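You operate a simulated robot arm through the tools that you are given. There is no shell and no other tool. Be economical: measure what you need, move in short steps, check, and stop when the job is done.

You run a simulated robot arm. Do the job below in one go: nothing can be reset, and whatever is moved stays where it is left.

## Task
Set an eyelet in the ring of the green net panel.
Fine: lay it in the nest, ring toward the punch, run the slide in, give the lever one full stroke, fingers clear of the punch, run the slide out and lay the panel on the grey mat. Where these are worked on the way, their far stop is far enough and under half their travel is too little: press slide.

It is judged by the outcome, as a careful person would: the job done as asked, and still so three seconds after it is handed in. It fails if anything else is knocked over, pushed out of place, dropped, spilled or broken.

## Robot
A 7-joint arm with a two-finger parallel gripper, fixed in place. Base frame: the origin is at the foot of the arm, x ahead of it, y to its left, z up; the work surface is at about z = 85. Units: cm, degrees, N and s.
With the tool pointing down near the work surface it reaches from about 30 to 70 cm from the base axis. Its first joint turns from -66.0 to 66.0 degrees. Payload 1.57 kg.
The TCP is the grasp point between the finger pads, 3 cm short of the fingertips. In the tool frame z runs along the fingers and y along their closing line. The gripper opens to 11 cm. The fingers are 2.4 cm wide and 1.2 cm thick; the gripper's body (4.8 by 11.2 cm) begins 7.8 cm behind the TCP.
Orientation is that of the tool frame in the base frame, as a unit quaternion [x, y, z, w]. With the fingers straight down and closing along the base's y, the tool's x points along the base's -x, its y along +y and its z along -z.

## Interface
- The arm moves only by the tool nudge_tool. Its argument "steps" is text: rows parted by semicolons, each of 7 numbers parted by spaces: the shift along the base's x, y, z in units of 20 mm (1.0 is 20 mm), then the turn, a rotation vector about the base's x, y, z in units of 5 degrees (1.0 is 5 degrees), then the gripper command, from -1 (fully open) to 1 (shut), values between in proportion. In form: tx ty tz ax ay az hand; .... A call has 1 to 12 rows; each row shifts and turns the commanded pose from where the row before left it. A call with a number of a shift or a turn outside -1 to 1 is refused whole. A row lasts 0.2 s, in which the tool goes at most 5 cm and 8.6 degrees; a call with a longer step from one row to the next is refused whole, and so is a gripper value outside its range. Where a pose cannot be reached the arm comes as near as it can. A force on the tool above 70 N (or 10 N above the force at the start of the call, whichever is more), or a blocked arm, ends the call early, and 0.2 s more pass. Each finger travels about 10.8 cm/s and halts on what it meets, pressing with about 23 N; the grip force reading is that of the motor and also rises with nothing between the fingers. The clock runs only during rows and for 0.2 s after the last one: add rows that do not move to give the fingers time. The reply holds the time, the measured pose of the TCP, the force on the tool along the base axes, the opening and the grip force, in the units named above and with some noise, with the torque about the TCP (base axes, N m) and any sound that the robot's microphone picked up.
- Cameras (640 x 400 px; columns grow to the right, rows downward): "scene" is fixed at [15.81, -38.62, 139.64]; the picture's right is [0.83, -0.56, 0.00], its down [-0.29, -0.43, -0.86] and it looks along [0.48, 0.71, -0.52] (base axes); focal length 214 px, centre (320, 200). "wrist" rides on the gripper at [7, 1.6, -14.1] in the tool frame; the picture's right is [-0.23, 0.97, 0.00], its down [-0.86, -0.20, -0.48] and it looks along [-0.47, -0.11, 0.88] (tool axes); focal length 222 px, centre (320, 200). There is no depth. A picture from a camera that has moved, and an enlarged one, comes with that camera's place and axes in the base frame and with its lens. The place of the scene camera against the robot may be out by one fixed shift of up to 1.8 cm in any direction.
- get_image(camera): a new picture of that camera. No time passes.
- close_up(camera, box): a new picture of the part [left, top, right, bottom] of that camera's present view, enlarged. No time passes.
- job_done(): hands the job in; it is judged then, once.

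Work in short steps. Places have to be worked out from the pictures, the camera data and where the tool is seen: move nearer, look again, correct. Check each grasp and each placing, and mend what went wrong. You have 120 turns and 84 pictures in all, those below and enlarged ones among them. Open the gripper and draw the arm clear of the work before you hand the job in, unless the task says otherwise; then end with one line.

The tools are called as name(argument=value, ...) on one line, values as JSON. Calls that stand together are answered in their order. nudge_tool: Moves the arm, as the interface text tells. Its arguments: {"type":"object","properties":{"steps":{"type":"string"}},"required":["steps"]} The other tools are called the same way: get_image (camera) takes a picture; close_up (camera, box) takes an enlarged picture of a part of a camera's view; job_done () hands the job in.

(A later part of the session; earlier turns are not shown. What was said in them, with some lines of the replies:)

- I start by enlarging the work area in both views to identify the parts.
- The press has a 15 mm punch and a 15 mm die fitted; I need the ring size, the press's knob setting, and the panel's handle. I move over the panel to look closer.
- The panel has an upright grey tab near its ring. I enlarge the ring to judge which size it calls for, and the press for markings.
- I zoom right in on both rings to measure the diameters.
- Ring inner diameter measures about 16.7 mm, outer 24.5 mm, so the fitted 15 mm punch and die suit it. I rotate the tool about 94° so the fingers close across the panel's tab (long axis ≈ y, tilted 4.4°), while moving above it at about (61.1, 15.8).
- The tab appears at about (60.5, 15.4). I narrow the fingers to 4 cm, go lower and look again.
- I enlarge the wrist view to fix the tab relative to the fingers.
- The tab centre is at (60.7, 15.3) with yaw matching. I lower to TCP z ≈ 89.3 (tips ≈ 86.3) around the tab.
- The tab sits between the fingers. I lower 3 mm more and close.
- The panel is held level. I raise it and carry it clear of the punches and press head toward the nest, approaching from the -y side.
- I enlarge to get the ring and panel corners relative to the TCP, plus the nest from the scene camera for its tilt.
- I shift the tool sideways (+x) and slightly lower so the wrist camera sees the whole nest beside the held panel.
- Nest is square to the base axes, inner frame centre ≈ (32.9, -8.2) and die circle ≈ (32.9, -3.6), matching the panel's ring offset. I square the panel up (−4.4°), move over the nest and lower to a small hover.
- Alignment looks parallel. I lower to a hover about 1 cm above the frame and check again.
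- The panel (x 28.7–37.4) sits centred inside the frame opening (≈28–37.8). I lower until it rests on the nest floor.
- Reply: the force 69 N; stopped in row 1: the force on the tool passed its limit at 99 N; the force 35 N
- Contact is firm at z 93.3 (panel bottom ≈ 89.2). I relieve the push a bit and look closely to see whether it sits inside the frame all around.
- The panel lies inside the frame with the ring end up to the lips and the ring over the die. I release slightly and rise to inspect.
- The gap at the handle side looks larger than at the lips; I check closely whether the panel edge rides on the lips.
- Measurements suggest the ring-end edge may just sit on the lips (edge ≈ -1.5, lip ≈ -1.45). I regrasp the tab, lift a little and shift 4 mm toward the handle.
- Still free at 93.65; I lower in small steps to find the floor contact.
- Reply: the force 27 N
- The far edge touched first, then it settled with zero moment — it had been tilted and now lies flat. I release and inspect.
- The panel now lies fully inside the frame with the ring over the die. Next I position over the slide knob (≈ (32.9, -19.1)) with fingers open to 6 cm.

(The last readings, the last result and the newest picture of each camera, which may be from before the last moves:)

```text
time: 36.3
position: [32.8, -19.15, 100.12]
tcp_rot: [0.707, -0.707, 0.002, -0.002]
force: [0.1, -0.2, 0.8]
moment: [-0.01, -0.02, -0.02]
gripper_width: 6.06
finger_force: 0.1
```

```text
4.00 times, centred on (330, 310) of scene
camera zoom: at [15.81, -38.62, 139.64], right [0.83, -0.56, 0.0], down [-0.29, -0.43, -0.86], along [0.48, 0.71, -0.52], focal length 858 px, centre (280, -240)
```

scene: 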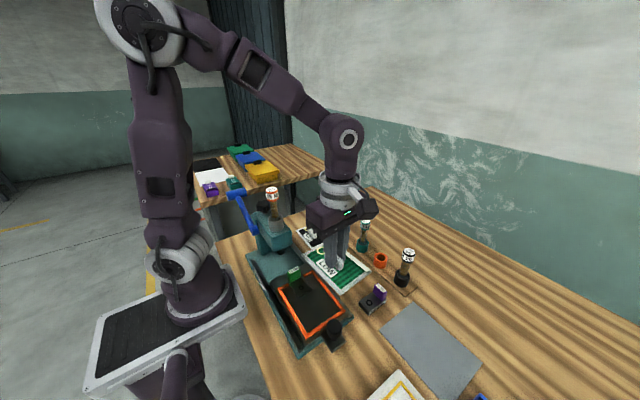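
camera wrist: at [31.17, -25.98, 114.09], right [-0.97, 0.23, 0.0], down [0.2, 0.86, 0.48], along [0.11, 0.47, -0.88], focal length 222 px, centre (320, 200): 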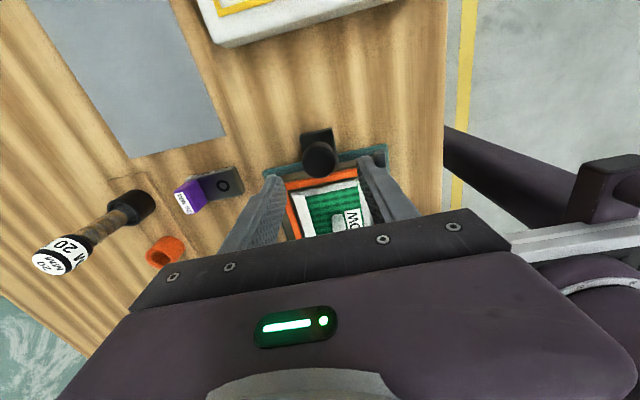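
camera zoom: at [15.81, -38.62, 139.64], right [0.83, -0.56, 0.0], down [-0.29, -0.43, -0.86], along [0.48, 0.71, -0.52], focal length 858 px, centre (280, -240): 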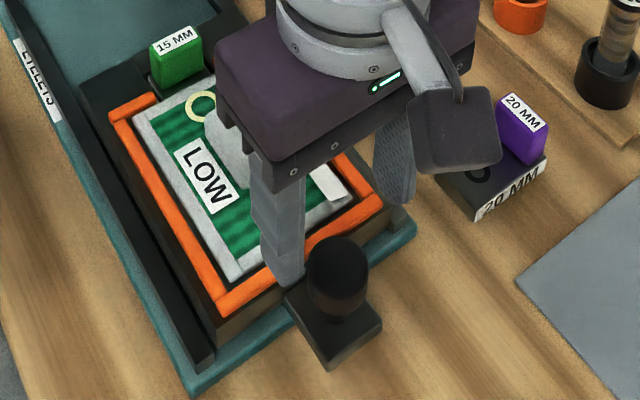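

Knob centred between the fingers. I descend to TCP z ≈ 92 and close on it.

nudge_tool(steps="0 0 -1 0 0 0 -.1;0 0 -1 0 0 0 -.1;0 0 -1 0 0 0 -.1;0 0 -.9 0 0 0 -.1;0 0 0 0 0 0 .2;0 0 0 0 0 0 .5;0 0 0 0 0 0 .8;0 0 0 0 0 0 .8")

close_up(camera="scene", box=[280, 260, 380, 360])

```text
time: 38.1
position: [33.0, -19.01, 92.4]
tcp_rot: [0.708, -0.706, 0.002, -0.001]
force: [17.4, 0.8, -14.8]
moment: [-0.28, 0.2, 0.15]
gripper_width: 3.39
finger_force: 41.6
```

```text
4.00 times, centred on (330, 310) of scene
camera zoom: at [15.88, -38.62, 139.64], right [0.83, -0.56, 0.0], down [-0.29, -0.43, -0.86], along [0.48, 0.71, -0.52], focal length 858 px, centre (280, -240)
```

zoom: 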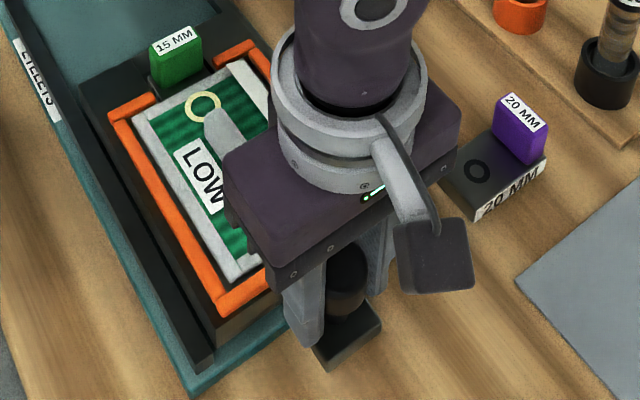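

The knob is gripped (3.4 cm) with a slight side load; I ease x by +1 mm and start pushing the slide in slowly.

nudge_tool(steps=".06 0 -.05 0 0 0 .8;0 .15 0 0 0 0 .8;0 .3 0 0 0 0 .8;0 .3 0 0 0 0 .8;0 .3 0 0 0 0 .8;0 .2 0 0 0 0 .8")

close_up(camera="scene", box=[240, 230, 360, 350])

```text
time: 39.5
position: [32.96, -16.48, 92.23]
tcp_rot: [0.707, -0.707, 0.002, 0.0]
force: [12.7, -0.7, 36.8]
moment: [0.1, 0.4, -0.08]
gripper_width: 3.39
finger_force: 41.4
```

```text
3.33 times, centred on (300, 290) of scene
camera zoom: at [15.81, -38.6, 139.65], right [0.83, -0.56, 0.0], down [-0.29, -0.43, -0.86], along [0.48, 0.71, -0.52], focal length 715 px, centre (387, -100)
```

zoom: 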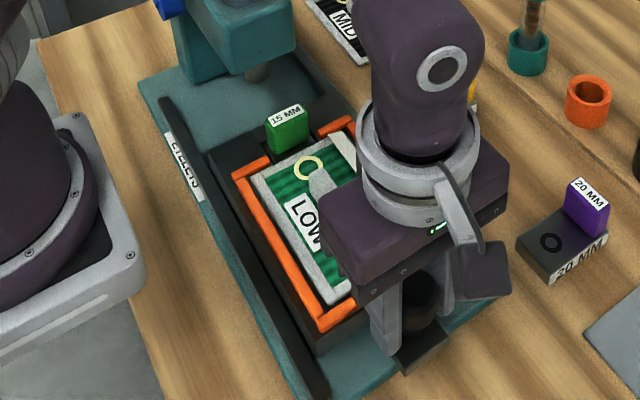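

The slide moves freely. I ease z up and x a bit more and continue pushing.

nudge_tool(steps=".04 .3 .06 0 0 0 .8;0 .4 0 0 0 0 .8;0 .4 0 0 0 0 .8;0 .4 0 0 0 0 .8;0 .4 0 0 0 0 .8;0 .4 0 0 0 0 .8;0 .4 0 0 0 0 .8;0 .3 0 0 0 0 .8;0 .2 0 0 0 0 .8")

close_up(camera="scene", box=[240, 200, 360, 320])

```text
time: 41.5
position: [32.93, -10.04, 92.25]
tcp_rot: [0.707, -0.707, 0.0, 0.001]
force: [-0.5, -1.5, -24.3]
moment: [0.69, 0.5, -0.05]
gripper_width: 3.41
finger_force: 42.0
```

```text
3.33 times, centred on (300, 260) of scene
camera zoom: at [15.84, -38.63, 139.64], right [0.83, -0.56, 0.0], down [-0.29, -0.43, -0.86], along [0.48, 0.71, -0.52], focal length 715 px, centre (387, 0)
```

zoom: 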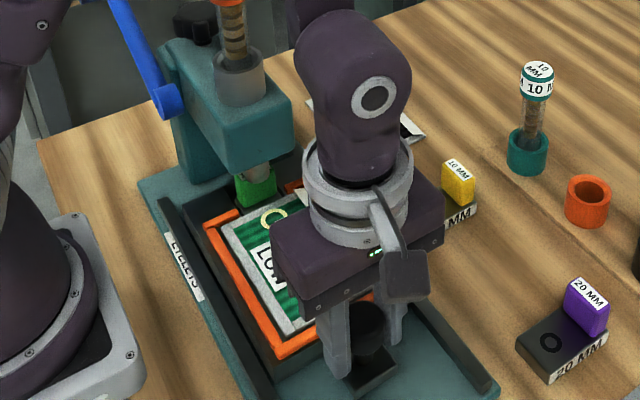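

About 3–4 cm remain until the ring is under the punch. I continue slowly until the stop.

nudge_tool(steps="0 .3 -.03 0 0 0 .8;0 .3 0 0 0 0 .8;0 .3 0 0 0 0 .8;0 .3 0 0 0 0 .8;0 .2 0 0 0 0 .8;0 .2 0 0 0 0 .8;0 .1 0 0 0 0 .8")

close_up(camera="scene", box=[240, 200, 360, 320])

```text
time: 43.1
position: [33.1, -6.79, 92.33]
tcp_rot: [-0.706, 0.709, -0.001, 0.0]
force: [-8.8, -38.4, 0.6]
moment: [-0.01, 0.36, 0.07]
gripper_width: 3.39
finger_force: 41.5
```

```text
3.33 times, centred on (300, 260) of scene
camera zoom: at [15.79, -38.72, 139.62], right [0.83, -0.56, 0.0], down [-0.29, -0.43, -0.86], along [0.48, 0.71, -0.52], focal length 715 px, centre (387, 0)
```

zoom: 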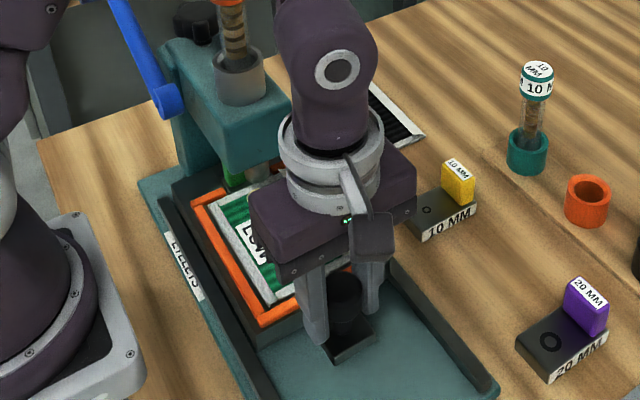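

A reaction of -38 N: it seems to be at its far stop at y = -6.8. I push a touch more to confirm, then look.

nudge_tool(steps="0 .2 0 0 0 0 .8;0 0 0 0 0 0 .8")

close_up(camera="scene", box=[260, 230, 320, 290])

```text
time: 43.7
position: [33.0, -6.29, 92.21]
tcp_rot: [0.707, -0.707, 0.001, 0.0]
force: [-7.1, -37.6, -7.9]
moment: [0.04, 0.31, 0.03]
gripper_width: 3.39
finger_force: 42.0
```

```text
6.67 times, centred on (290, 260) of scene
camera zoom: at [15.8, -38.72, 139.62], right [0.83, -0.56, 0.0], down [-0.29, -0.43, -0.86], along [0.48, 0.71, -0.52], focal length 1430 px, centre (520, -200)
```

zoom: 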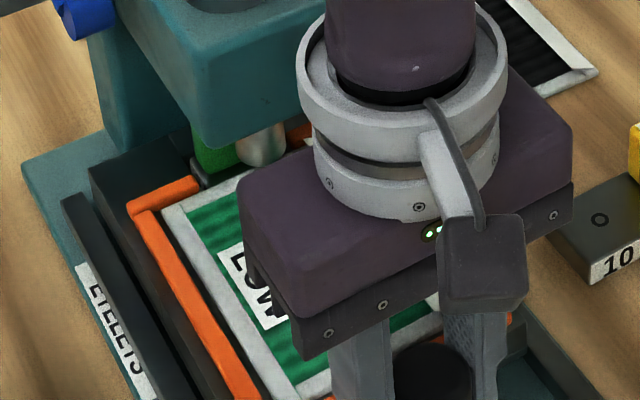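

It still moved 5 mm at the same force, so I keep pushing gently until it truly halts.

nudge_tool(steps="0 .2 0 0 0 0 .8;0 .2 0 0 0 0 .8;0 0 0 0 0 0 .8")

close_up(camera="scene", box=[260, 230, 320, 290])

```text
time: 44.5
position: [32.89, -5.66, 92.47]
tcp_rot: [-0.707, 0.707, -0.001, 0.001]
force: [-6.2, -44.0, -14.0]
moment: [-0.94, 0.72, 0.26]
gripper_width: 3.32
finger_force: 41.2
```

```text
6.67 times, centred on (290, 260) of scene
camera zoom: at [15.81, -38.73, 139.61], right [0.83, -0.56, 0.0], down [-0.29, -0.43, -0.86], along [0.48, 0.71, -0.52], focal length 1430 px, centre (520, -200)
```

zoom: 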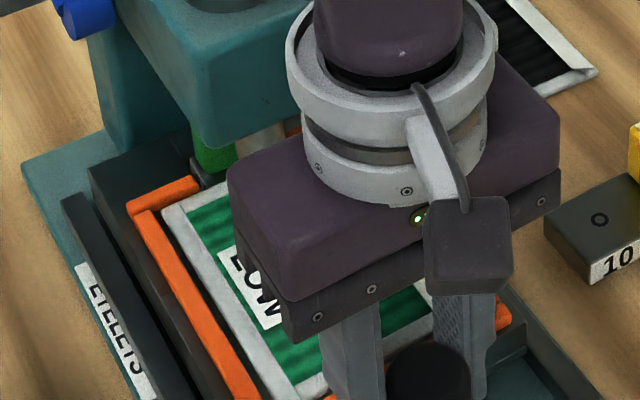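

The slide itself no longer moved (fingers slid on the knob), so it's at its stop. I release, rise straight up and inspect punch versus ring.

nudge_tool(steps="0 -.3 0 0 0 0 .5;0 0 0 0 0 0 0;0 0 0 0 0 0 -.1;0 0 1 0 0 0 -.1;0 0 1 0 0 0 -.1;0 0 1 0 0 0 -.1;0 -1 1 0 0 0 -.1;0 -1 1 0 0 0 -.1;0 -1 0 0 0 0 -.1;0 0 0 0 0 0 -.1")

get_image(camera="wrist")

close_up(camera="scene", box=[250, 220, 330, 300])

```text
time: 46.7
position: [32.96, -12.17, 102.29]
tcp_rot: [0.708, -0.706, 0.0, -0.001]
force: [-0.2, 0.3, 0.3]
moment: [-0.01, 0.02, 0.02]
gripper_width: 6.04
finger_force: 0.0
```

```text
33 pictures are left
camera wrist: at [31.35, -19.12, 116.3], right [-0.97, 0.23, 0.0], down [0.2, 0.86, 0.48], along [0.11, 0.47, -0.88], focal length 222 px, centre (320, 200)
```

wrist: 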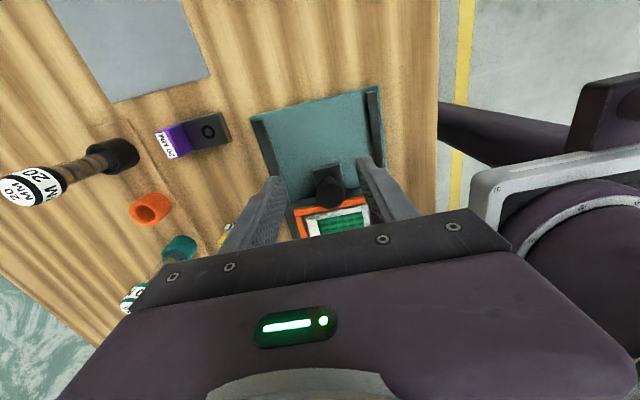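

```text
5.00 times, centred on (290, 260) of scene
camera zoom: at [15.81, -38.62, 139.64], right [0.83, -0.56, 0.0], down [-0.29, -0.43, -0.86], along [0.48, 0.71, -0.52], focal length 1072 px, centre (470, -100)
```

zoom: 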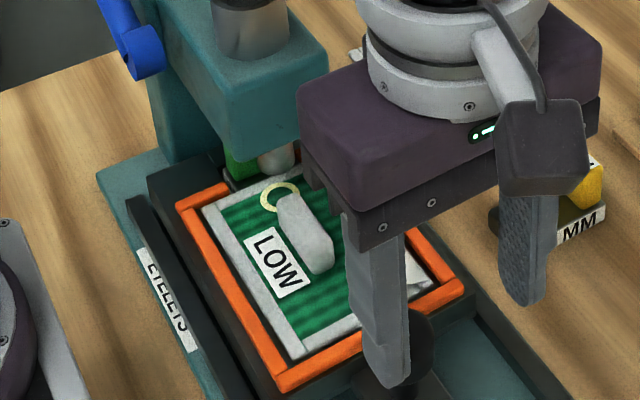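

Projecting both views, ring (≈ y 8.1) and punch (≈ y 7.9) line up, so the slide is home. The blue lever has its hub at about (27.6, 14, 99.5) and its cross-handle at about (27.6, 28, 105); I rise high and go have a closer look.

nudge_tool(steps="0 0 1 0 0 0 .5;0 0 1 0 0 0 .5;0 0 1 0 0 0 1;0 0 1 0 0 0 1;0 0 1 0 0 0 1;0 0 1 0 0 0 1;0 0 1 0 0 0 1;0 0 1 0 0 0 1;0 0 1 0 0 0 1;0 0 1 0 0 0 1;0 0 1 0 0 0 1;0 0 .5 0 0 0 1")

nudge_tool(steps="0 1 0 0 0 0 1;0 1 0 0 0 0 1;0 1 0 0 0 0 1;0 1 0 0 0 0 1;0 1 0 0 0 0 1;0 1 0 0 0 0 1;0 1 0 0 0 0 1;0 1 0 0 0 0 1;0 1 0 0 0 0 1;0 1 0 0 0 0 1;0 1 0 0 0 0 1;0 1 0 0 0 0 1")

nudge_tool(steps="0 1 0 0 0 0 1;0 1 0 0 0 0 1;-.5 1 0 0 0 0 1;-.5 1 0 0 0 0 1;-.5 0 0 0 0 0 1;-.5 0 0 0 0 0 1;0 0 0 0 0 0 1")

get_image(camera="wrist")

get_image(camera="scene")

```text
time: 49.3
position: [33.04, -12.13, 125.37]
tcp_rot: [0.707, -0.707, 0.0, -0.001]
force: [1.1, 0.8, -0.1]
moment: [0.02, 0.0, -0.04]
gripper_width: 0.0
finger_force: 21.1
```

```text
time: 51.9
position: [32.96, 11.95, 125.33]
tcp_rot: [0.707, -0.707, 0.0, 0.0]
force: [0.3, 0.1, 0.5]
moment: [0.0, -0.06, -0.04]
gripper_width: 0.01
finger_force: 21.5
```

```text
time: 53.5
position: [28.99, 19.88, 125.25]
tcp_rot: [0.708, -0.706, 0.0, 0.0]
force: [0.3, 0.8, 0.3]
moment: [0.0, 0.01, -0.02]
gripper_width: 0.01
finger_force: 21.8
```

```text
31 pictures are left
camera wrist: at [27.29, 12.96, 139.28], right [-0.97, 0.23, 0.0], down [0.2, 0.86, 0.48], along [0.11, 0.47, -0.88], focal length 222 px, centre (320, 200)
```

wrist: 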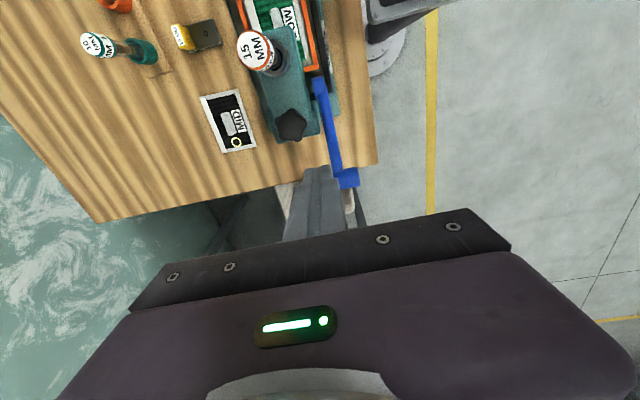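

```text
30 pictures are left
```

scene: 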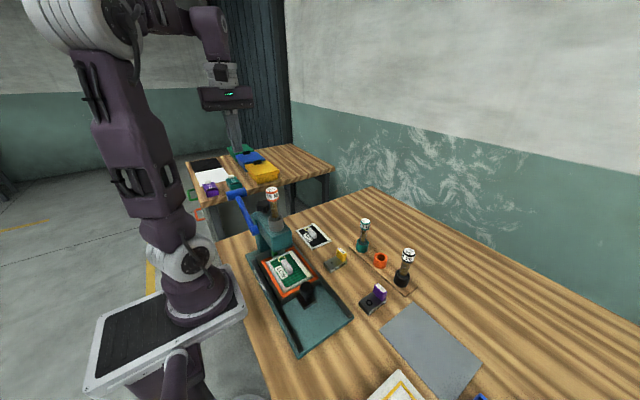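

I enlarge the lever handle in the wrist and scene views.

close_up(camera="wrist", box=[260, 60, 400, 220])

close_up(camera="scene", box=[220, 175, 300, 265])

```text
2.50 times, centred on (330, 140) of wrist
camera zoom: at [27.29, 12.96, 139.28], right [-0.97, 0.23, 0.0], down [0.2, 0.86, 0.48], along [0.11, 0.47, -0.88], focal length 555 px, centre (295, 350)
```

zoom: 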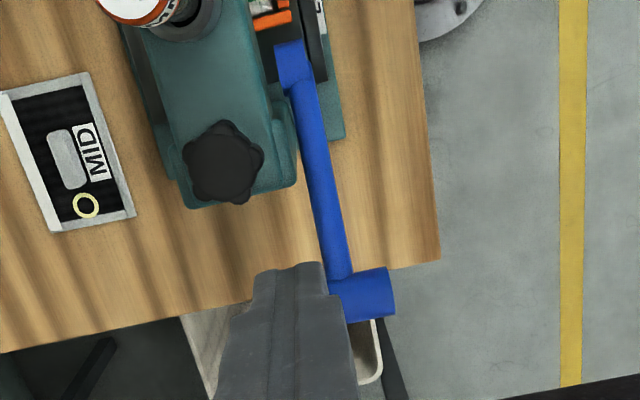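

```text
4.44 times, centred on (260, 220) of scene
camera zoom: at [15.81, -38.62, 139.64], right [0.83, -0.56, 0.0], down [-0.29, -0.43, -0.86], along [0.48, 0.71, -0.52], focal length 953 px, centre (587, 111)
```

zoom: 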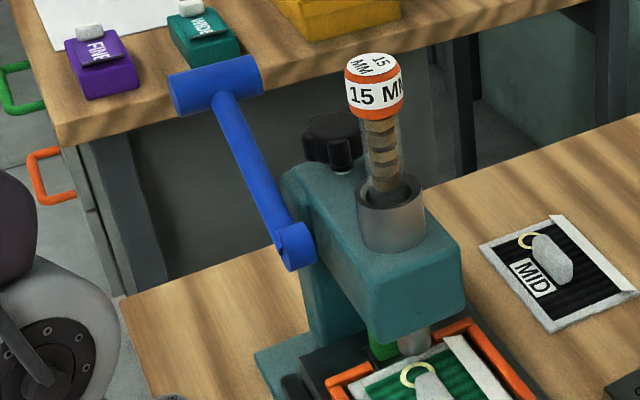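

Handle bar: about 3 cm thick, centre ≈ (27, 28.3, 105), along x. With closed fingers I go above it and press downward, testing that direction first.

nudge_tool(steps="-.45 1 0 0 0 0 1;-.45 1 0 0 0 0 1;0 1 -1 0 0 0 1;0 1 -1 0 0 0 1;0 .2 -1 0 0 0 1;0 0 -1 0 0 0 1;0 0 -1 0 0 0 1;0 0 -1 0 0 0 1;0 0 -.6 0 0 0 1;0 0 0 0 0 0 1")

close_up(camera="scene", box=[200, 130, 300, 255])

close_up(camera="wrist", box=[220, 60, 420, 220])

```text
time: 55.7
position: [27.22, 28.33, 112.05]
tcp_rot: [0.708, -0.706, 0.001, -0.001]
force: [0.1, 0.1, 0.2]
moment: [-0.01, -0.02, -0.01]
gripper_width: 0.0
finger_force: 21.4
```

```text
3.20 times, centred on (250, 192) of scene
camera zoom: at [15.81, -38.62, 139.64], right [0.83, -0.56, 0.0], down [-0.29, -0.43, -0.86], along [0.48, 0.71, -0.52], focal length 686 px, centre (544, 224)
```

zoom: 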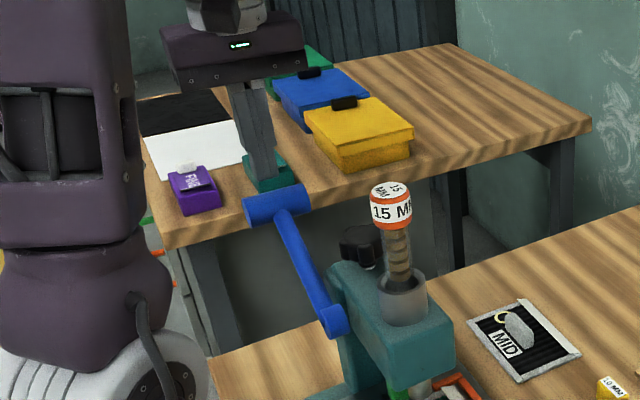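

```text
2.50 times, centred on (320, 140) of wrist
camera zoom: at [25.59, 21.36, 126.1], right [-0.97, 0.23, 0.0], down [0.2, 0.86, 0.48], along [0.11, 0.47, -0.88], focal length 555 px, centre (320, 350)
```

zoom: 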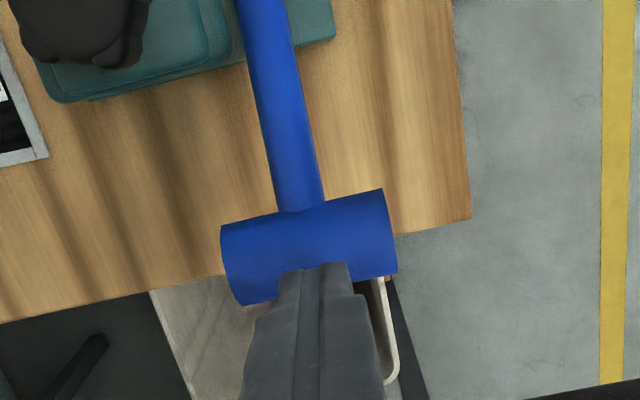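

The tips are just above the bar centre. I press down in small steps, following the arc.

nudge_tool(steps=".1 0 -.5 0 0 0 1;0 0 -.5 0 0 0 1;0 0.05 -.5 0 0 0 1;0 0.05 -.5 0 0 0 1;0 0 0 0 0 0 1")

close_up(camera="scene", box=[200, 150, 320, 280])

```text
time: 56.9
position: [27.54, 28.41, 107.95]
tcp_rot: [0.708, -0.706, 0.001, 0.0]
force: [-0.2, 3.4, 3.8]
moment: [0.07, 0.02, -0.06]
gripper_width: 0.0
finger_force: 20.7
```

```text
3.08 times, centred on (260, 215) of scene
camera zoom: at [15.81, -38.61, 139.65], right [0.83, -0.56, 0.0], down [-0.29, -0.43, -0.86], along [0.48, 0.71, -0.52], focal length 660 px, centre (505, 154)
```

zoom: 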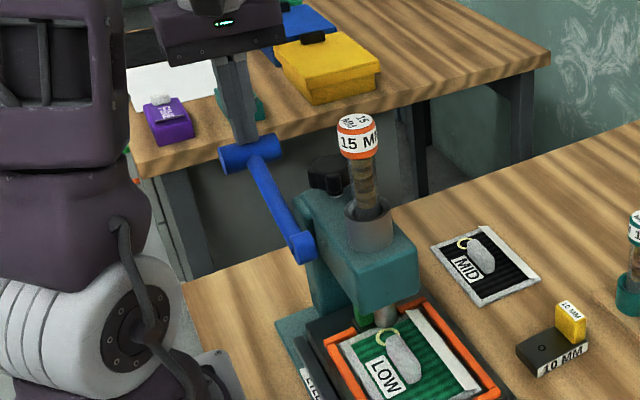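

The lever moves down under light force and the punch follows. I continue the stroke down along the arc.

nudge_tool(steps="0 .1 -.5 0 0 0 1;0 .1 -.5 0 0 0 1;0 .05 -.5 0 0 0 1;0 0 -.5 0 0 0 1;0 0 -.5 0 0 0 1;0 -.05 -.5 0 0 0 1;0 -.1 -.5 0 0 0 1;0 0 0 0 0 0 1")

close_up(camera="scene", box=[200, 150, 320, 280])

```text
time: 58.7
position: [27.54, 28.7, 101.06]
tcp_rot: [0.708, -0.707, 0.002, -0.002]
force: [0.1, 3.2, 4.7]
moment: [0.09, -0.02, 0.01]
gripper_width: 0.03
finger_force: 21.8
```

```text
3.08 times, centred on (260, 215) of scene
camera zoom: at [15.81, -38.61, 139.65], right [0.83, -0.56, 0.0], down [-0.29, -0.43, -0.86], along [0.48, 0.71, -0.52], focal length 660 px, centre (505, 154)
```

zoom: 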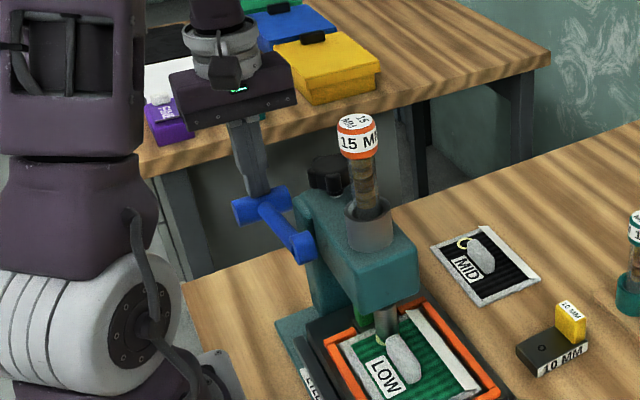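

The punch is nearly on the ring. I keep pressing until the stop.

nudge_tool(steps="0 -.1 -.5 0 0 0 1;0 -.1 -.5 0 0 0 1;0 -.15 -.5 0 0 0 1;0 -.15 -.4 0 0 0 1;0 0 0 0 0 0 1")

close_up(camera="scene", box=[200, 150, 320, 280])

```text
time: 59.4
position: [27.44, 28.17, 98.9]
tcp_rot: [0.708, -0.706, 0.003, -0.005]
force: [-10.4, -8.9, 34.1]
moment: [-0.36, 0.42, -0.06]
gripper_width: 0.02
finger_force: 21.3
stopped in row 3: the force on the tool passed its limit at 106 N (the readings are from after the stop); the commanded pose is now the measured one
```

```text
3.08 times, centred on (260, 215) of scene
camera zoom: at [15.75, -38.68, 139.63], right [0.83, -0.56, 0.0], down [-0.29, -0.43, -0.86], along [0.48, 0.71, -0.52], focal length 660 px, centre (505, 154)
```

zoom: 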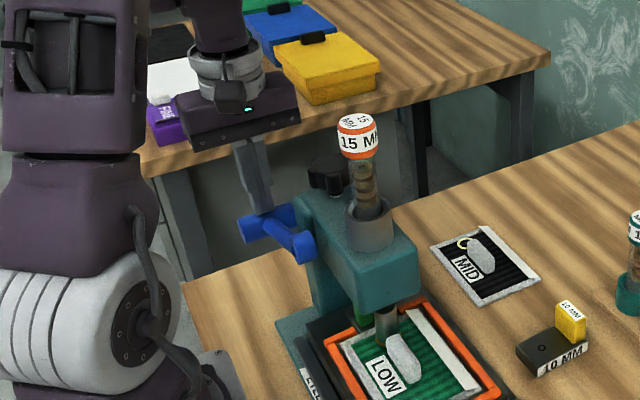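

The lever met its hard stop (~-20°), punch down on the ring. I back off upward and see if the lever springs back.

nudge_tool(steps="0 0 .3 0 0 0 1;0 0 .5 0 0 0 1;0 .1 .5 0 0 0 1;0 .1 .5 0 0 0 1;0 0 .5 0 0 0 1;0 0 .5 0 0 0 1;0 0 1 0 0 0 1;0 0 1 0 0 0 1;0 0 1 0 0 0 1;0 0 1 0 0 0 1;0 0 1 0 0 0 1;0 0 0 0 0 0 1")

close_up(camera="scene", box=[200, 150, 320, 280])

```text
time: 62.0
position: [27.46, 28.76, 114.47]
tcp_rot: [-0.707, 0.707, -0.002, 0.005]
force: [0.2, -0.2, -0.4]
moment: [0.01, -0.02, 0.01]
gripper_width: 0.0
finger_force: 20.9
```

```text
3.08 times, centred on (260, 215) of scene
camera zoom: at [15.81, -38.62, 139.64], right [0.83, -0.56, 0.0], down [-0.29, -0.43, -0.86], along [0.48, 0.71, -0.52], focal length 660 px, centre (505, 154)
```

zoom: 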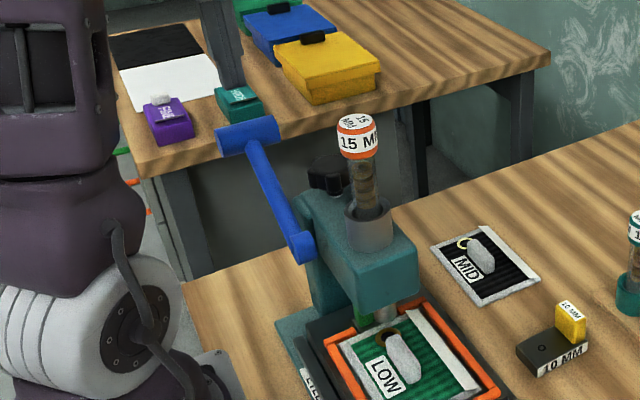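

The lever sprang back and the ring now shows a brown eyelet. I enlarge to verify.

close_up(camera="scene", box=[260, 240, 300, 280])

```text
10.00 times, centred on (280, 260) of scene
camera zoom: at [15.81, -38.62, 139.64], right [0.83, -0.56, 0.0], down [-0.29, -0.43, -0.86], along [0.48, 0.71, -0.52], focal length 2145 px, centre (720, -400)
```

zoom: 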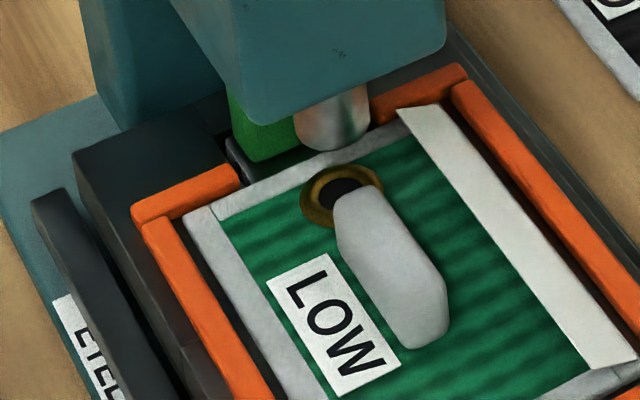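

Eyelet is set. I travel back high over the press to above the knob (≈ (33, -7.3)).

nudge_tool(steps="0 0 1 0 0 0 1;0 0 1 0 0 0 1;0 0 1 0 0 0 1;0 0 1 0 0 0 1;0 0 1 0 0 0 1;0 -1 .5 0 0 0 1;0 -1 0 0 0 0 1;0 -1 0 0 0 0 1;.5 -1 0 0 0 0 1;.5 -1 0 0 0 0 1;.5 -1 0 0 0 0 1;.5 -1 0 0 0 0 1")

nudge_tool(steps=".5 -1 0 0 0 0 1;.26 -1 0 0 0 0 1;0 -1 0 0 0 0 1;0 -1 0 0 0 0 1;0 -1 0 0 0 0 1;0 -1 0 0 0 0 1;0 -1 0 0 0 0 1;0 -1 0 0 0 0 1;0 -1 0 0 0 0 1;0 -1 0 0 0 0 1;0 -1 0 0 0 0 1;0 -.4 0 0 0 0 1")

nudge_tool(steps="0 0 -1 0 0 0 .5;0 0 -1 0 0 0 0;0 0 -1 0 0 0 -.1;0 0 -1 0 0 0 -.1;0 0 -1 0 0 0 -.1;0 0 -1 0 0 0 -.1;0 0 -1 0 0 0 -.1;0 0 -1 0 0 0 -.1;0 0 -1 0 0 0 -.1;0 0 -1 0 0 0 -.1;0 0 -1 0 0 0 -.1;0 0 0 0 0 0 -.1")

get_image(camera="wrist")

```text
time: 64.6
position: [31.56, 14.58, 125.44]
tcp_rot: [0.707, -0.707, 0.001, -0.005]
force: [0.3, -0.2, -0.8]
moment: [0.01, 0.0, -0.02]
gripper_width: 0.01
finger_force: 21.4
```

```text
time: 67.2
position: [33.04, -8.07, 125.43]
tcp_rot: [0.708, -0.707, 0.002, -0.005]
force: [0.5, -0.1, -0.3]
moment: [0.02, 0.04, -0.01]
gripper_width: 0.0
finger_force: 21.3
```

```text
time: 69.8
position: [33.03, -8.15, 103.49]
tcp_rot: [0.708, -0.706, 0.002, -0.005]
force: [-0.7, -0.4, -0.2]
moment: [0.0, 0.02, -0.01]
gripper_width: 6.03
finger_force: 0.1
```

```text
20 pictures are left
camera wrist: at [31.24, -15.14, 117.34], right [-0.97, 0.23, -0.01], down [0.2, 0.85, 0.48], along [0.12, 0.47, -0.88], focal length 222 px, centre (320, 200)
```

wrist: 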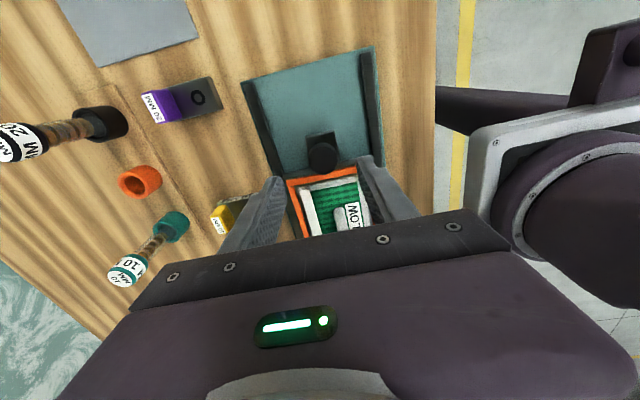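

Knob at about (33, -7.8). I descend around it and grip.

nudge_tool(steps="0 .1 -1 0 0 0 -.1;0 .1 -1 0 0 0 -.1;0 0 -1 0 0 0 -.1;0 0 -1 0 0 0 -.1;0 0 -1 0 0 0 -.1;0 0 -.6 0 0 0 -.1;0 0 0 0 0 0 .2;0 0 0 0 0 0 .5;0 0 0 0 0 0 .8;0 0 0 0 0 0 .8")

close_up(camera="scene", box=[250, 230, 350, 330])

```text
time: 72.0
position: [33.06, -7.79, 92.12]
tcp_rot: [0.708, -0.706, 0.0, -0.004]
force: [-4.6, -0.9, -18.4]
moment: [-0.47, 0.35, 0.03]
gripper_width: 3.38
finger_force: 41.6
```

```text
4.00 times, centred on (300, 280) of scene
camera zoom: at [15.82, -38.62, 139.64], right [0.83, -0.56, 0.0], down [-0.29, -0.43, -0.86], along [0.48, 0.71, -0.52], focal length 858 px, centre (400, -120)
```

zoom: 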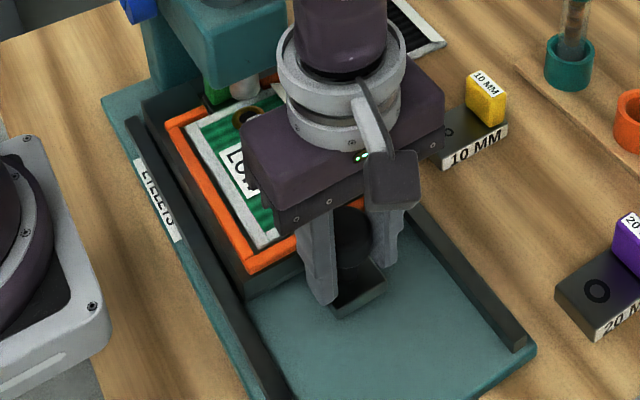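

Knob gripped (3.38 cm). I pull the slide out slowly.

nudge_tool(steps="0 -.15 0 0 0 0 .8;0 -.3 0 0 0 0 .8;0 -.4 0 0 0 0 .8;0 -.4 0 0 0 0 .8;0 -.4 0 0 0 0 .8;0 -.4 0 0 0 0 .8;0 -.4 0 0 0 0 .8;0 -.4 0 0 0 0 .8;0 -.4 0 0 0 0 .8;0 -.4 0 0 0 0 .8;0 -.4 0 0 0 0 .8;0 -.4 0 0 0 0 .8")

nudge_tool(steps="0 -.4 0 0 0 0 .8;0 -.4 0 0 0 0 .8;0 -.3 0 0 0 0 .8;0 -.3 0 0 0 0 .8;0 -.2 0 0 0 0 .8;0 0 0 0 0 0 .8")

close_up(camera="scene", box=[250, 240, 370, 360])

```text
time: 74.6
position: [32.98, -16.69, 92.31]
tcp_rot: [-0.707, 0.707, -0.002, 0.003]
force: [-15.8, 1.0, -2.6]
moment: [-0.07, 0.32, -0.12]
gripper_width: 3.38
finger_force: 41.2
```

```text
time: 76.0
position: [32.99, -19.81, 92.28]
tcp_rot: [0.708, -0.706, 0.001, -0.004]
force: [-17.6, 17.5, 10.5]
moment: [0.58, 0.38, -0.02]
gripper_width: 3.37
finger_force: 41.0
```

```text
3.33 times, centred on (310, 300) of scene
camera zoom: at [15.76, -38.57, 139.67], right [0.83, -0.56, 0.0], down [-0.29, -0.43, -0.86], along [0.48, 0.71, -0.52], focal length 715 px, centre (353, -133)
```

zoom: 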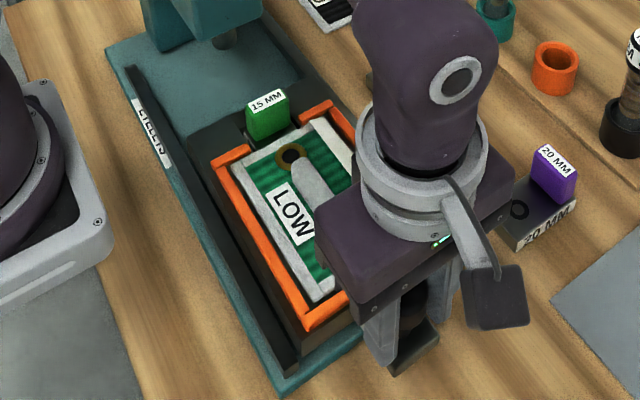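

The slide is at its out stop. I release the knob, rise and look at the panel.

nudge_tool(steps="0 .1 0 0 0 0 .5;0 0 0 0 0 0 0;0 0 0 0 0 0 -.1;0 0 1 0 0 0 -.1;0 0 1 0 0 0 -.1;0 0 1 0 0 0 -.1;0 .7 1 0 0 0 .2;0 1 1 0 0 0 .3;0 1 1 0 0 0 .3;0 0 0 0 0 0 .3")

close_up(camera="wrist", box=[240, 60, 400, 220])

close_up(camera="scene", box=[250, 240, 370, 360])

```text
time: 78.2
position: [32.98, -14.27, 104.4]
tcp_rot: [-0.707, 0.707, -0.001, 0.005]
force: [0.7, -0.4, -0.9]
moment: [-0.04, 0.0, -0.03]
gripper_width: 3.85
finger_force: 0.1
```

```text
2.50 times, centred on (320, 140) of wrist
camera zoom: at [31.27, -21.3, 118.27], right [-0.97, 0.23, -0.01], down [0.2, 0.85, 0.48], along [0.12, 0.47, -0.88], focal length 555 px, centre (320, 350)
```

zoom: 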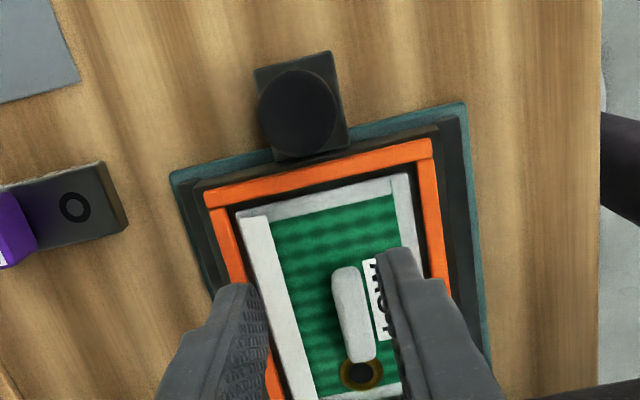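

```text
3.33 times, centred on (310, 300) of scene
camera zoom: at [15.81, -38.62, 139.64], right [0.83, -0.56, 0.0], down [-0.29, -0.43, -0.86], along [0.48, 0.71, -0.52], focal length 715 px, centre (353, -133)
```

zoom: 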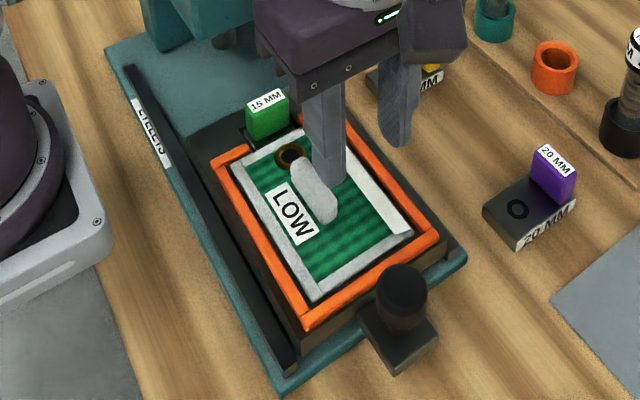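

Panel sits well, tab at (32.75, -8.87). I move over it, descend and grip.

nudge_tool(steps="-.1 .9 0 0 0 0 .3;0 .9 0 0 0 0 .3;0 .9 -1 0 0 0 .3;0 0 -1 0 0 0 .3;0 0 -1 0 0 0 .3;0 0 -1 0 0 0 .3;0 0 -1 0 0 0 .3;0 0 -.5 0 0 0 .3;0 0 0 0 0 0 .6;0 0 0 0 0 0 .8;0 0 0 0 0 0 1;0 0 0 0 0 0 1")

close_up(camera="scene", box=[250, 240, 350, 340])

```text
time: 80.8
position: [32.83, -8.9, 93.21]
tcp_rot: [-0.707, 0.707, -0.002, 0.004]
force: [-0.7, 0.4, 0.9]
moment: [-0.08, 0.0, -0.02]
gripper_width: 1.51
finger_force: 22.7
```

```text
4.00 times, centred on (300, 290) of scene
camera zoom: at [15.81, -38.62, 139.64], right [0.83, -0.56, 0.0], down [-0.29, -0.43, -0.86], along [0.48, 0.71, -0.52], focal length 858 px, centre (400, -160)
```

zoom: 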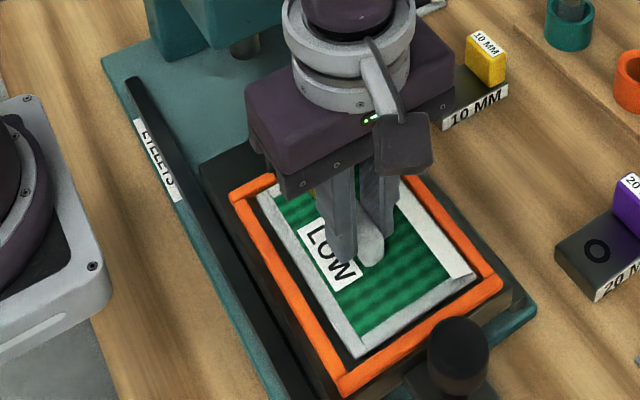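

Gripped again. I lift straight up and carry it toward the mat (centre ≈ (51.8, -31)).

nudge_tool(steps="0 0 .3 0 0 0 1;0 0 .5 0 0 0 1;0 0 1 0 0 0 1;0 0 1 0 0 0 1;0 0 1 0 0 0 1;0 0 1 0 0 0 1;0 0 1 0 0 0 1;0 0 1 0 0 0 1;.5 -1 0 0 0 0 1;1 -1 0 0 0 0 1;1 -1 0 0 0 0 1;1 -1 0 0 0 0 1")

nudge_tool(steps="1 -1 0 0 0 0 1;1 -1 0 0 0 0 1;1 -1 0 0 0 0 1;1 -1 0 0 0 0 1;1 -1 0 0 0 0 1;1 -1 0 0 0 0 1;0 -1 0 0 0 0 1;0 0 0 0 0 0 1")

get_image(camera="wrist")

get_image(camera="scene")

```text
time: 83.4
position: [39.84, -16.94, 106.89]
tcp_rot: [0.707, -0.707, 0.002, -0.004]
force: [0.0, -0.6, -0.6]
moment: [0.02, -0.03, -0.01]
gripper_width: 1.5
finger_force: 22.8
```

```text
time: 85.2
position: [51.77, -30.89, 106.97]
tcp_rot: [0.708, -0.706, 0.001, -0.005]
force: [0.8, -0.1, -0.7]
moment: [0.0, 0.01, -0.03]
gripper_width: 1.52
finger_force: 23.5
```

```text
14 pictures are left
camera wrist: at [50.08, -37.92, 120.84], right [-0.97, 0.23, -0.01], down [0.19, 0.85, 0.48], along [0.12, 0.47, -0.88], focal length 222 px, centre (320, 200)
```

wrist: 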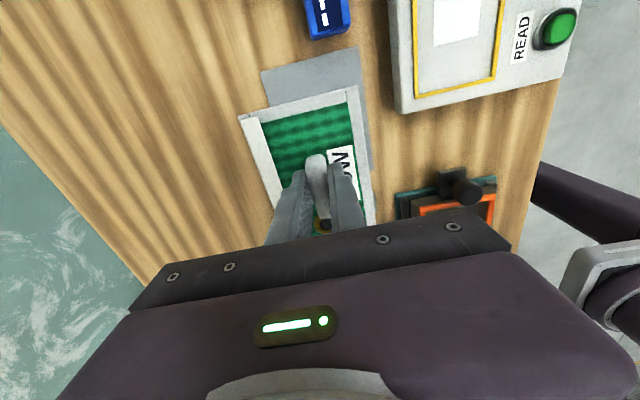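

```text
13 pictures are left
```

scene: 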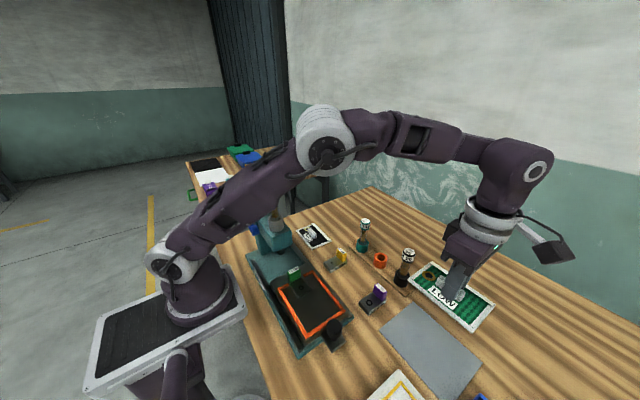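

The mat spans x 45–58, y -40 to -22, and the panel is centred above it. I lower most of the way.

nudge_tool(steps="0 -.1 -1 0 0 0 1;0 -.1 -1 0 0 0 1;0 0 -1 0 0 0 1;0 0 -1 0 0 0 1;0 0 -1 0 0 0 1;0 0 -1 0 0 0 1;0 0 -1 0 0 0 1;0 0 -.8 0 0 0 1;0 0 -.3 0 0 0 1;0 0 0 0 0 0 1")

nudge_tool(steps="0 0 -.15 0 0 0 1;0 0 -.1 0 0 0 1;0 0 0 0 0 0 1")

close_up(camera="scene", box=[360, 270, 500, 400])

```text
time: 87.4
position: [51.75, -31.2, 90.77]
tcp_rot: [0.707, -0.707, 0.002, -0.004]
force: [0.1, 0.0, -0.7]
moment: [0.02, 0.03, -0.02]
gripper_width: 1.53
finger_force: 22.8
```

```text
time: 88.2
position: [51.73, -31.16, 90.17]
tcp_rot: [0.707, -0.707, 0.001, -0.006]
force: [-0.1, -0.1, -1.3]
moment: [0.02, -0.03, 0.06]
gripper_width: 1.5
finger_force: 22.7
```

```text
3.08 times, centred on (430, 335) of scene
camera zoom: at [15.81, -38.62, 139.64], right [0.83, -0.56, 0.0], down [-0.29, -0.43, -0.86], along [0.48, 0.71, -0.52], focal length 660 px, centre (-18, -215)
```

zoom: 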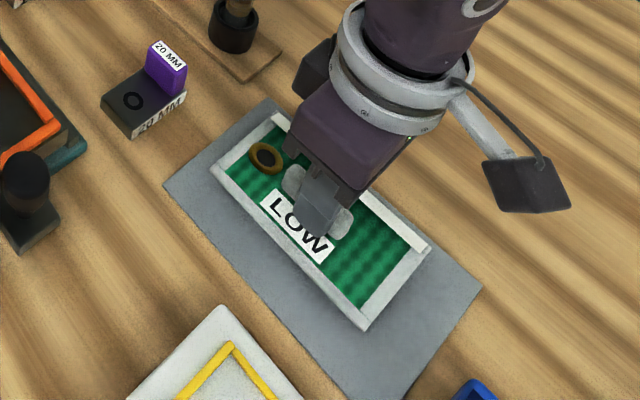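

Still ~6 mm above; the panel is within the mat with less margin at the near-press end, so I shift 1 cm toward -y and lower to contact.

nudge_tool(steps="-.1 -.5 0 0 0 0 1;0 0 -.15 0 0 0 1;0 0 -.1 0 0 0 1;0 0 0 0 0 0 1")

nudge_tool(steps="0 0 -.1 0 0 0 1;0 0 0 0 0 0 1")

```text
time: 89.2
position: [51.66, -32.22, 89.72]
tcp_rot: [0.708, -0.706, 0.002, -0.004]
force: [0.4, 1.4, -1.0]
moment: [0.01, 0.02, -0.06]
gripper_width: 1.51
finger_force: 22.6
```

```text
time: 89.8
position: [51.65, -32.32, 89.56]
tcp_rot: [0.707, -0.707, 0.001, -0.005]
force: [-0.1, 1.0, -0.4]
moment: [0.03, -0.02, 0.02]
gripper_width: 1.52
finger_force: 23.3
```

No contact yet; I continue in 1–2 mm steps.

nudge_tool(steps="0 0 -.1 0 0 0 1;0 0 0 0 0 0 1")

nudge_tool(steps="0 0 -.08 0 0 0 1;0 0 0 0 0 0 1")

```text
time: 90.4
position: [51.51, -32.21, 89.24]
tcp_rot: [-0.706, 0.708, 0.0, 0.004]
force: [0.2, -0.6, -0.2]
moment: [-0.01, 0.03, 0.01]
gripper_width: 1.5
finger_force: 22.6
```

```text
time: 91.0
position: [51.63, -32.24, 89.13]
tcp_rot: [0.707, -0.707, 0.001, -0.004]
force: [0.4, 0.2, -2.0]
moment: [0.02, -0.05, 0.02]
gripper_width: 1.51
finger_force: 22.5
```

nudge_tool(steps="0 0 -.1 0 0 0 1;0 0 0 0 0 0 1")

nudge_tool(steps="0 0 -.08 0 0 0 1;0 0 0 0 0 0 1")

close_up(camera="scene", box=[380, 280, 480, 380])

```text
time: 91.6
position: [51.72, -32.39, 89.02]
tcp_rot: [-0.707, 0.707, -0.003, 0.004]
force: [0.3, 0.4, 3.9]
moment: [-0.04, 0.19, -0.04]
gripper_width: 1.53
finger_force: 23.1
```

```text
time: 92.2
position: [51.67, -32.32, 88.87]
tcp_rot: [0.707, -0.707, 0.003, -0.004]
force: [-2.9, 4.5, 29.7]
moment: [0.3, 0.3, -0.02]
gripper_width: 1.5
finger_force: 23.3
```

```text
4.00 times, centred on (430, 330) of scene
camera zoom: at [15.76, -38.58, 139.66], right [0.83, -0.56, 0.0], down [-0.29, -0.43, -0.86], along [0.48, 0.71, -0.52], focal length 858 px, centre (-120, -320)
```

zoom: 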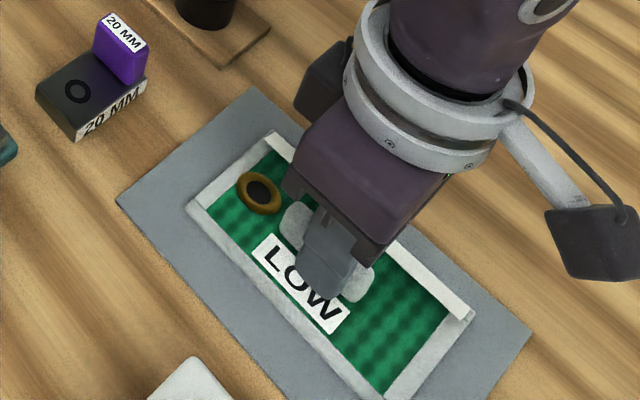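

Contact made (30 N) and the panel lies on the mat. I ease off, open and retreat upward.

nudge_tool(steps="0 0 .05 0 0 0 1;0 0 0 0 0 0 .7;0 0 0 0 0 0 .45;0 0 0 0 0 0 .3;0 0 .5 0 0 0 .3;0 0 1 0 0 0 .3;0 0 1 0 0 0 .3;0 0 1 0 0 0 .3;0 0 1 0 0 0 0;0 0 1 0 0 0 -.5;0 0 1 0 0 0 -1;0 0 1 0 0 0 -1")

nudge_tool(steps="-.5 1 1 0 0 0 -1;-.5 1 1 0 0 0 -1;-.5 1 1 0 0 0 -1;0 1 1 0 0 0 -1;0 1 1 0 0 0 -1;0 1 0 0 0 0 -1;0 1 0 0 0 0 -1;0 1 0 0 0 0 -1;0 0 0 0 0 0 -1")

get_image(camera="scene")

close_up(camera="scene", box=[360, 270, 500, 400])

```text
time: 94.8
position: [51.67, -32.38, 103.87]
tcp_rot: [0.708, -0.707, 0.001, -0.005]
force: [-0.4, -0.1, -0.1]
moment: [0.01, -0.02, 0.02]
gripper_width: 11.03
finger_force: 0.1
```

```text
time: 96.8
position: [48.57, -16.33, 113.84]
tcp_rot: [-0.707, 0.707, -0.001, 0.005]
force: [0.5, 0.3, 0.1]
moment: [-0.01, 0.02, -0.03]
gripper_width: 11.03
finger_force: 0.0
```

```text
10 pictures are left
```

scene: 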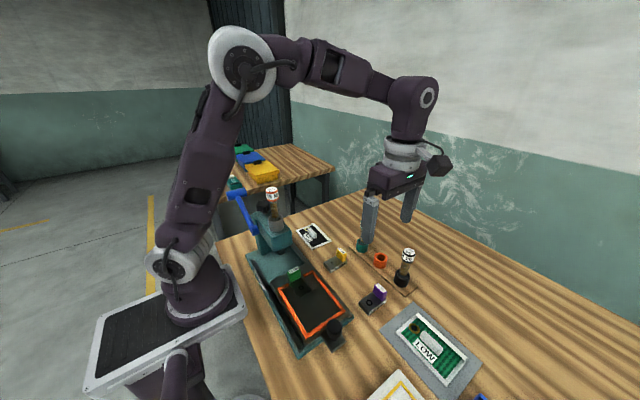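

```text
3.08 times, centred on (430, 335) of scene
camera zoom: at [15.81, -38.62, 139.64], right [0.83, -0.56, 0.0], down [-0.29, -0.43, -0.86], along [0.48, 0.71, -0.52], focal length 660 px, centre (-18, -215)
```

zoom: 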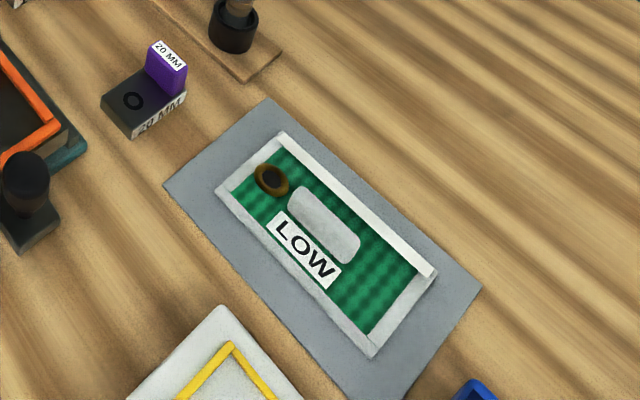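

The panel lies flat on the mat with its eyelet set. The slide is out, the lever is back up, nothing else has moved and the arm is clear, so I hand in.

job_done()

```text
The job is handed in.
```

The green net panel now has a 15 mm eyelet set in its ring and lies flat on the grey mat; the press slide is back out, the lever has returned to its raised position, and nothing else was moved.
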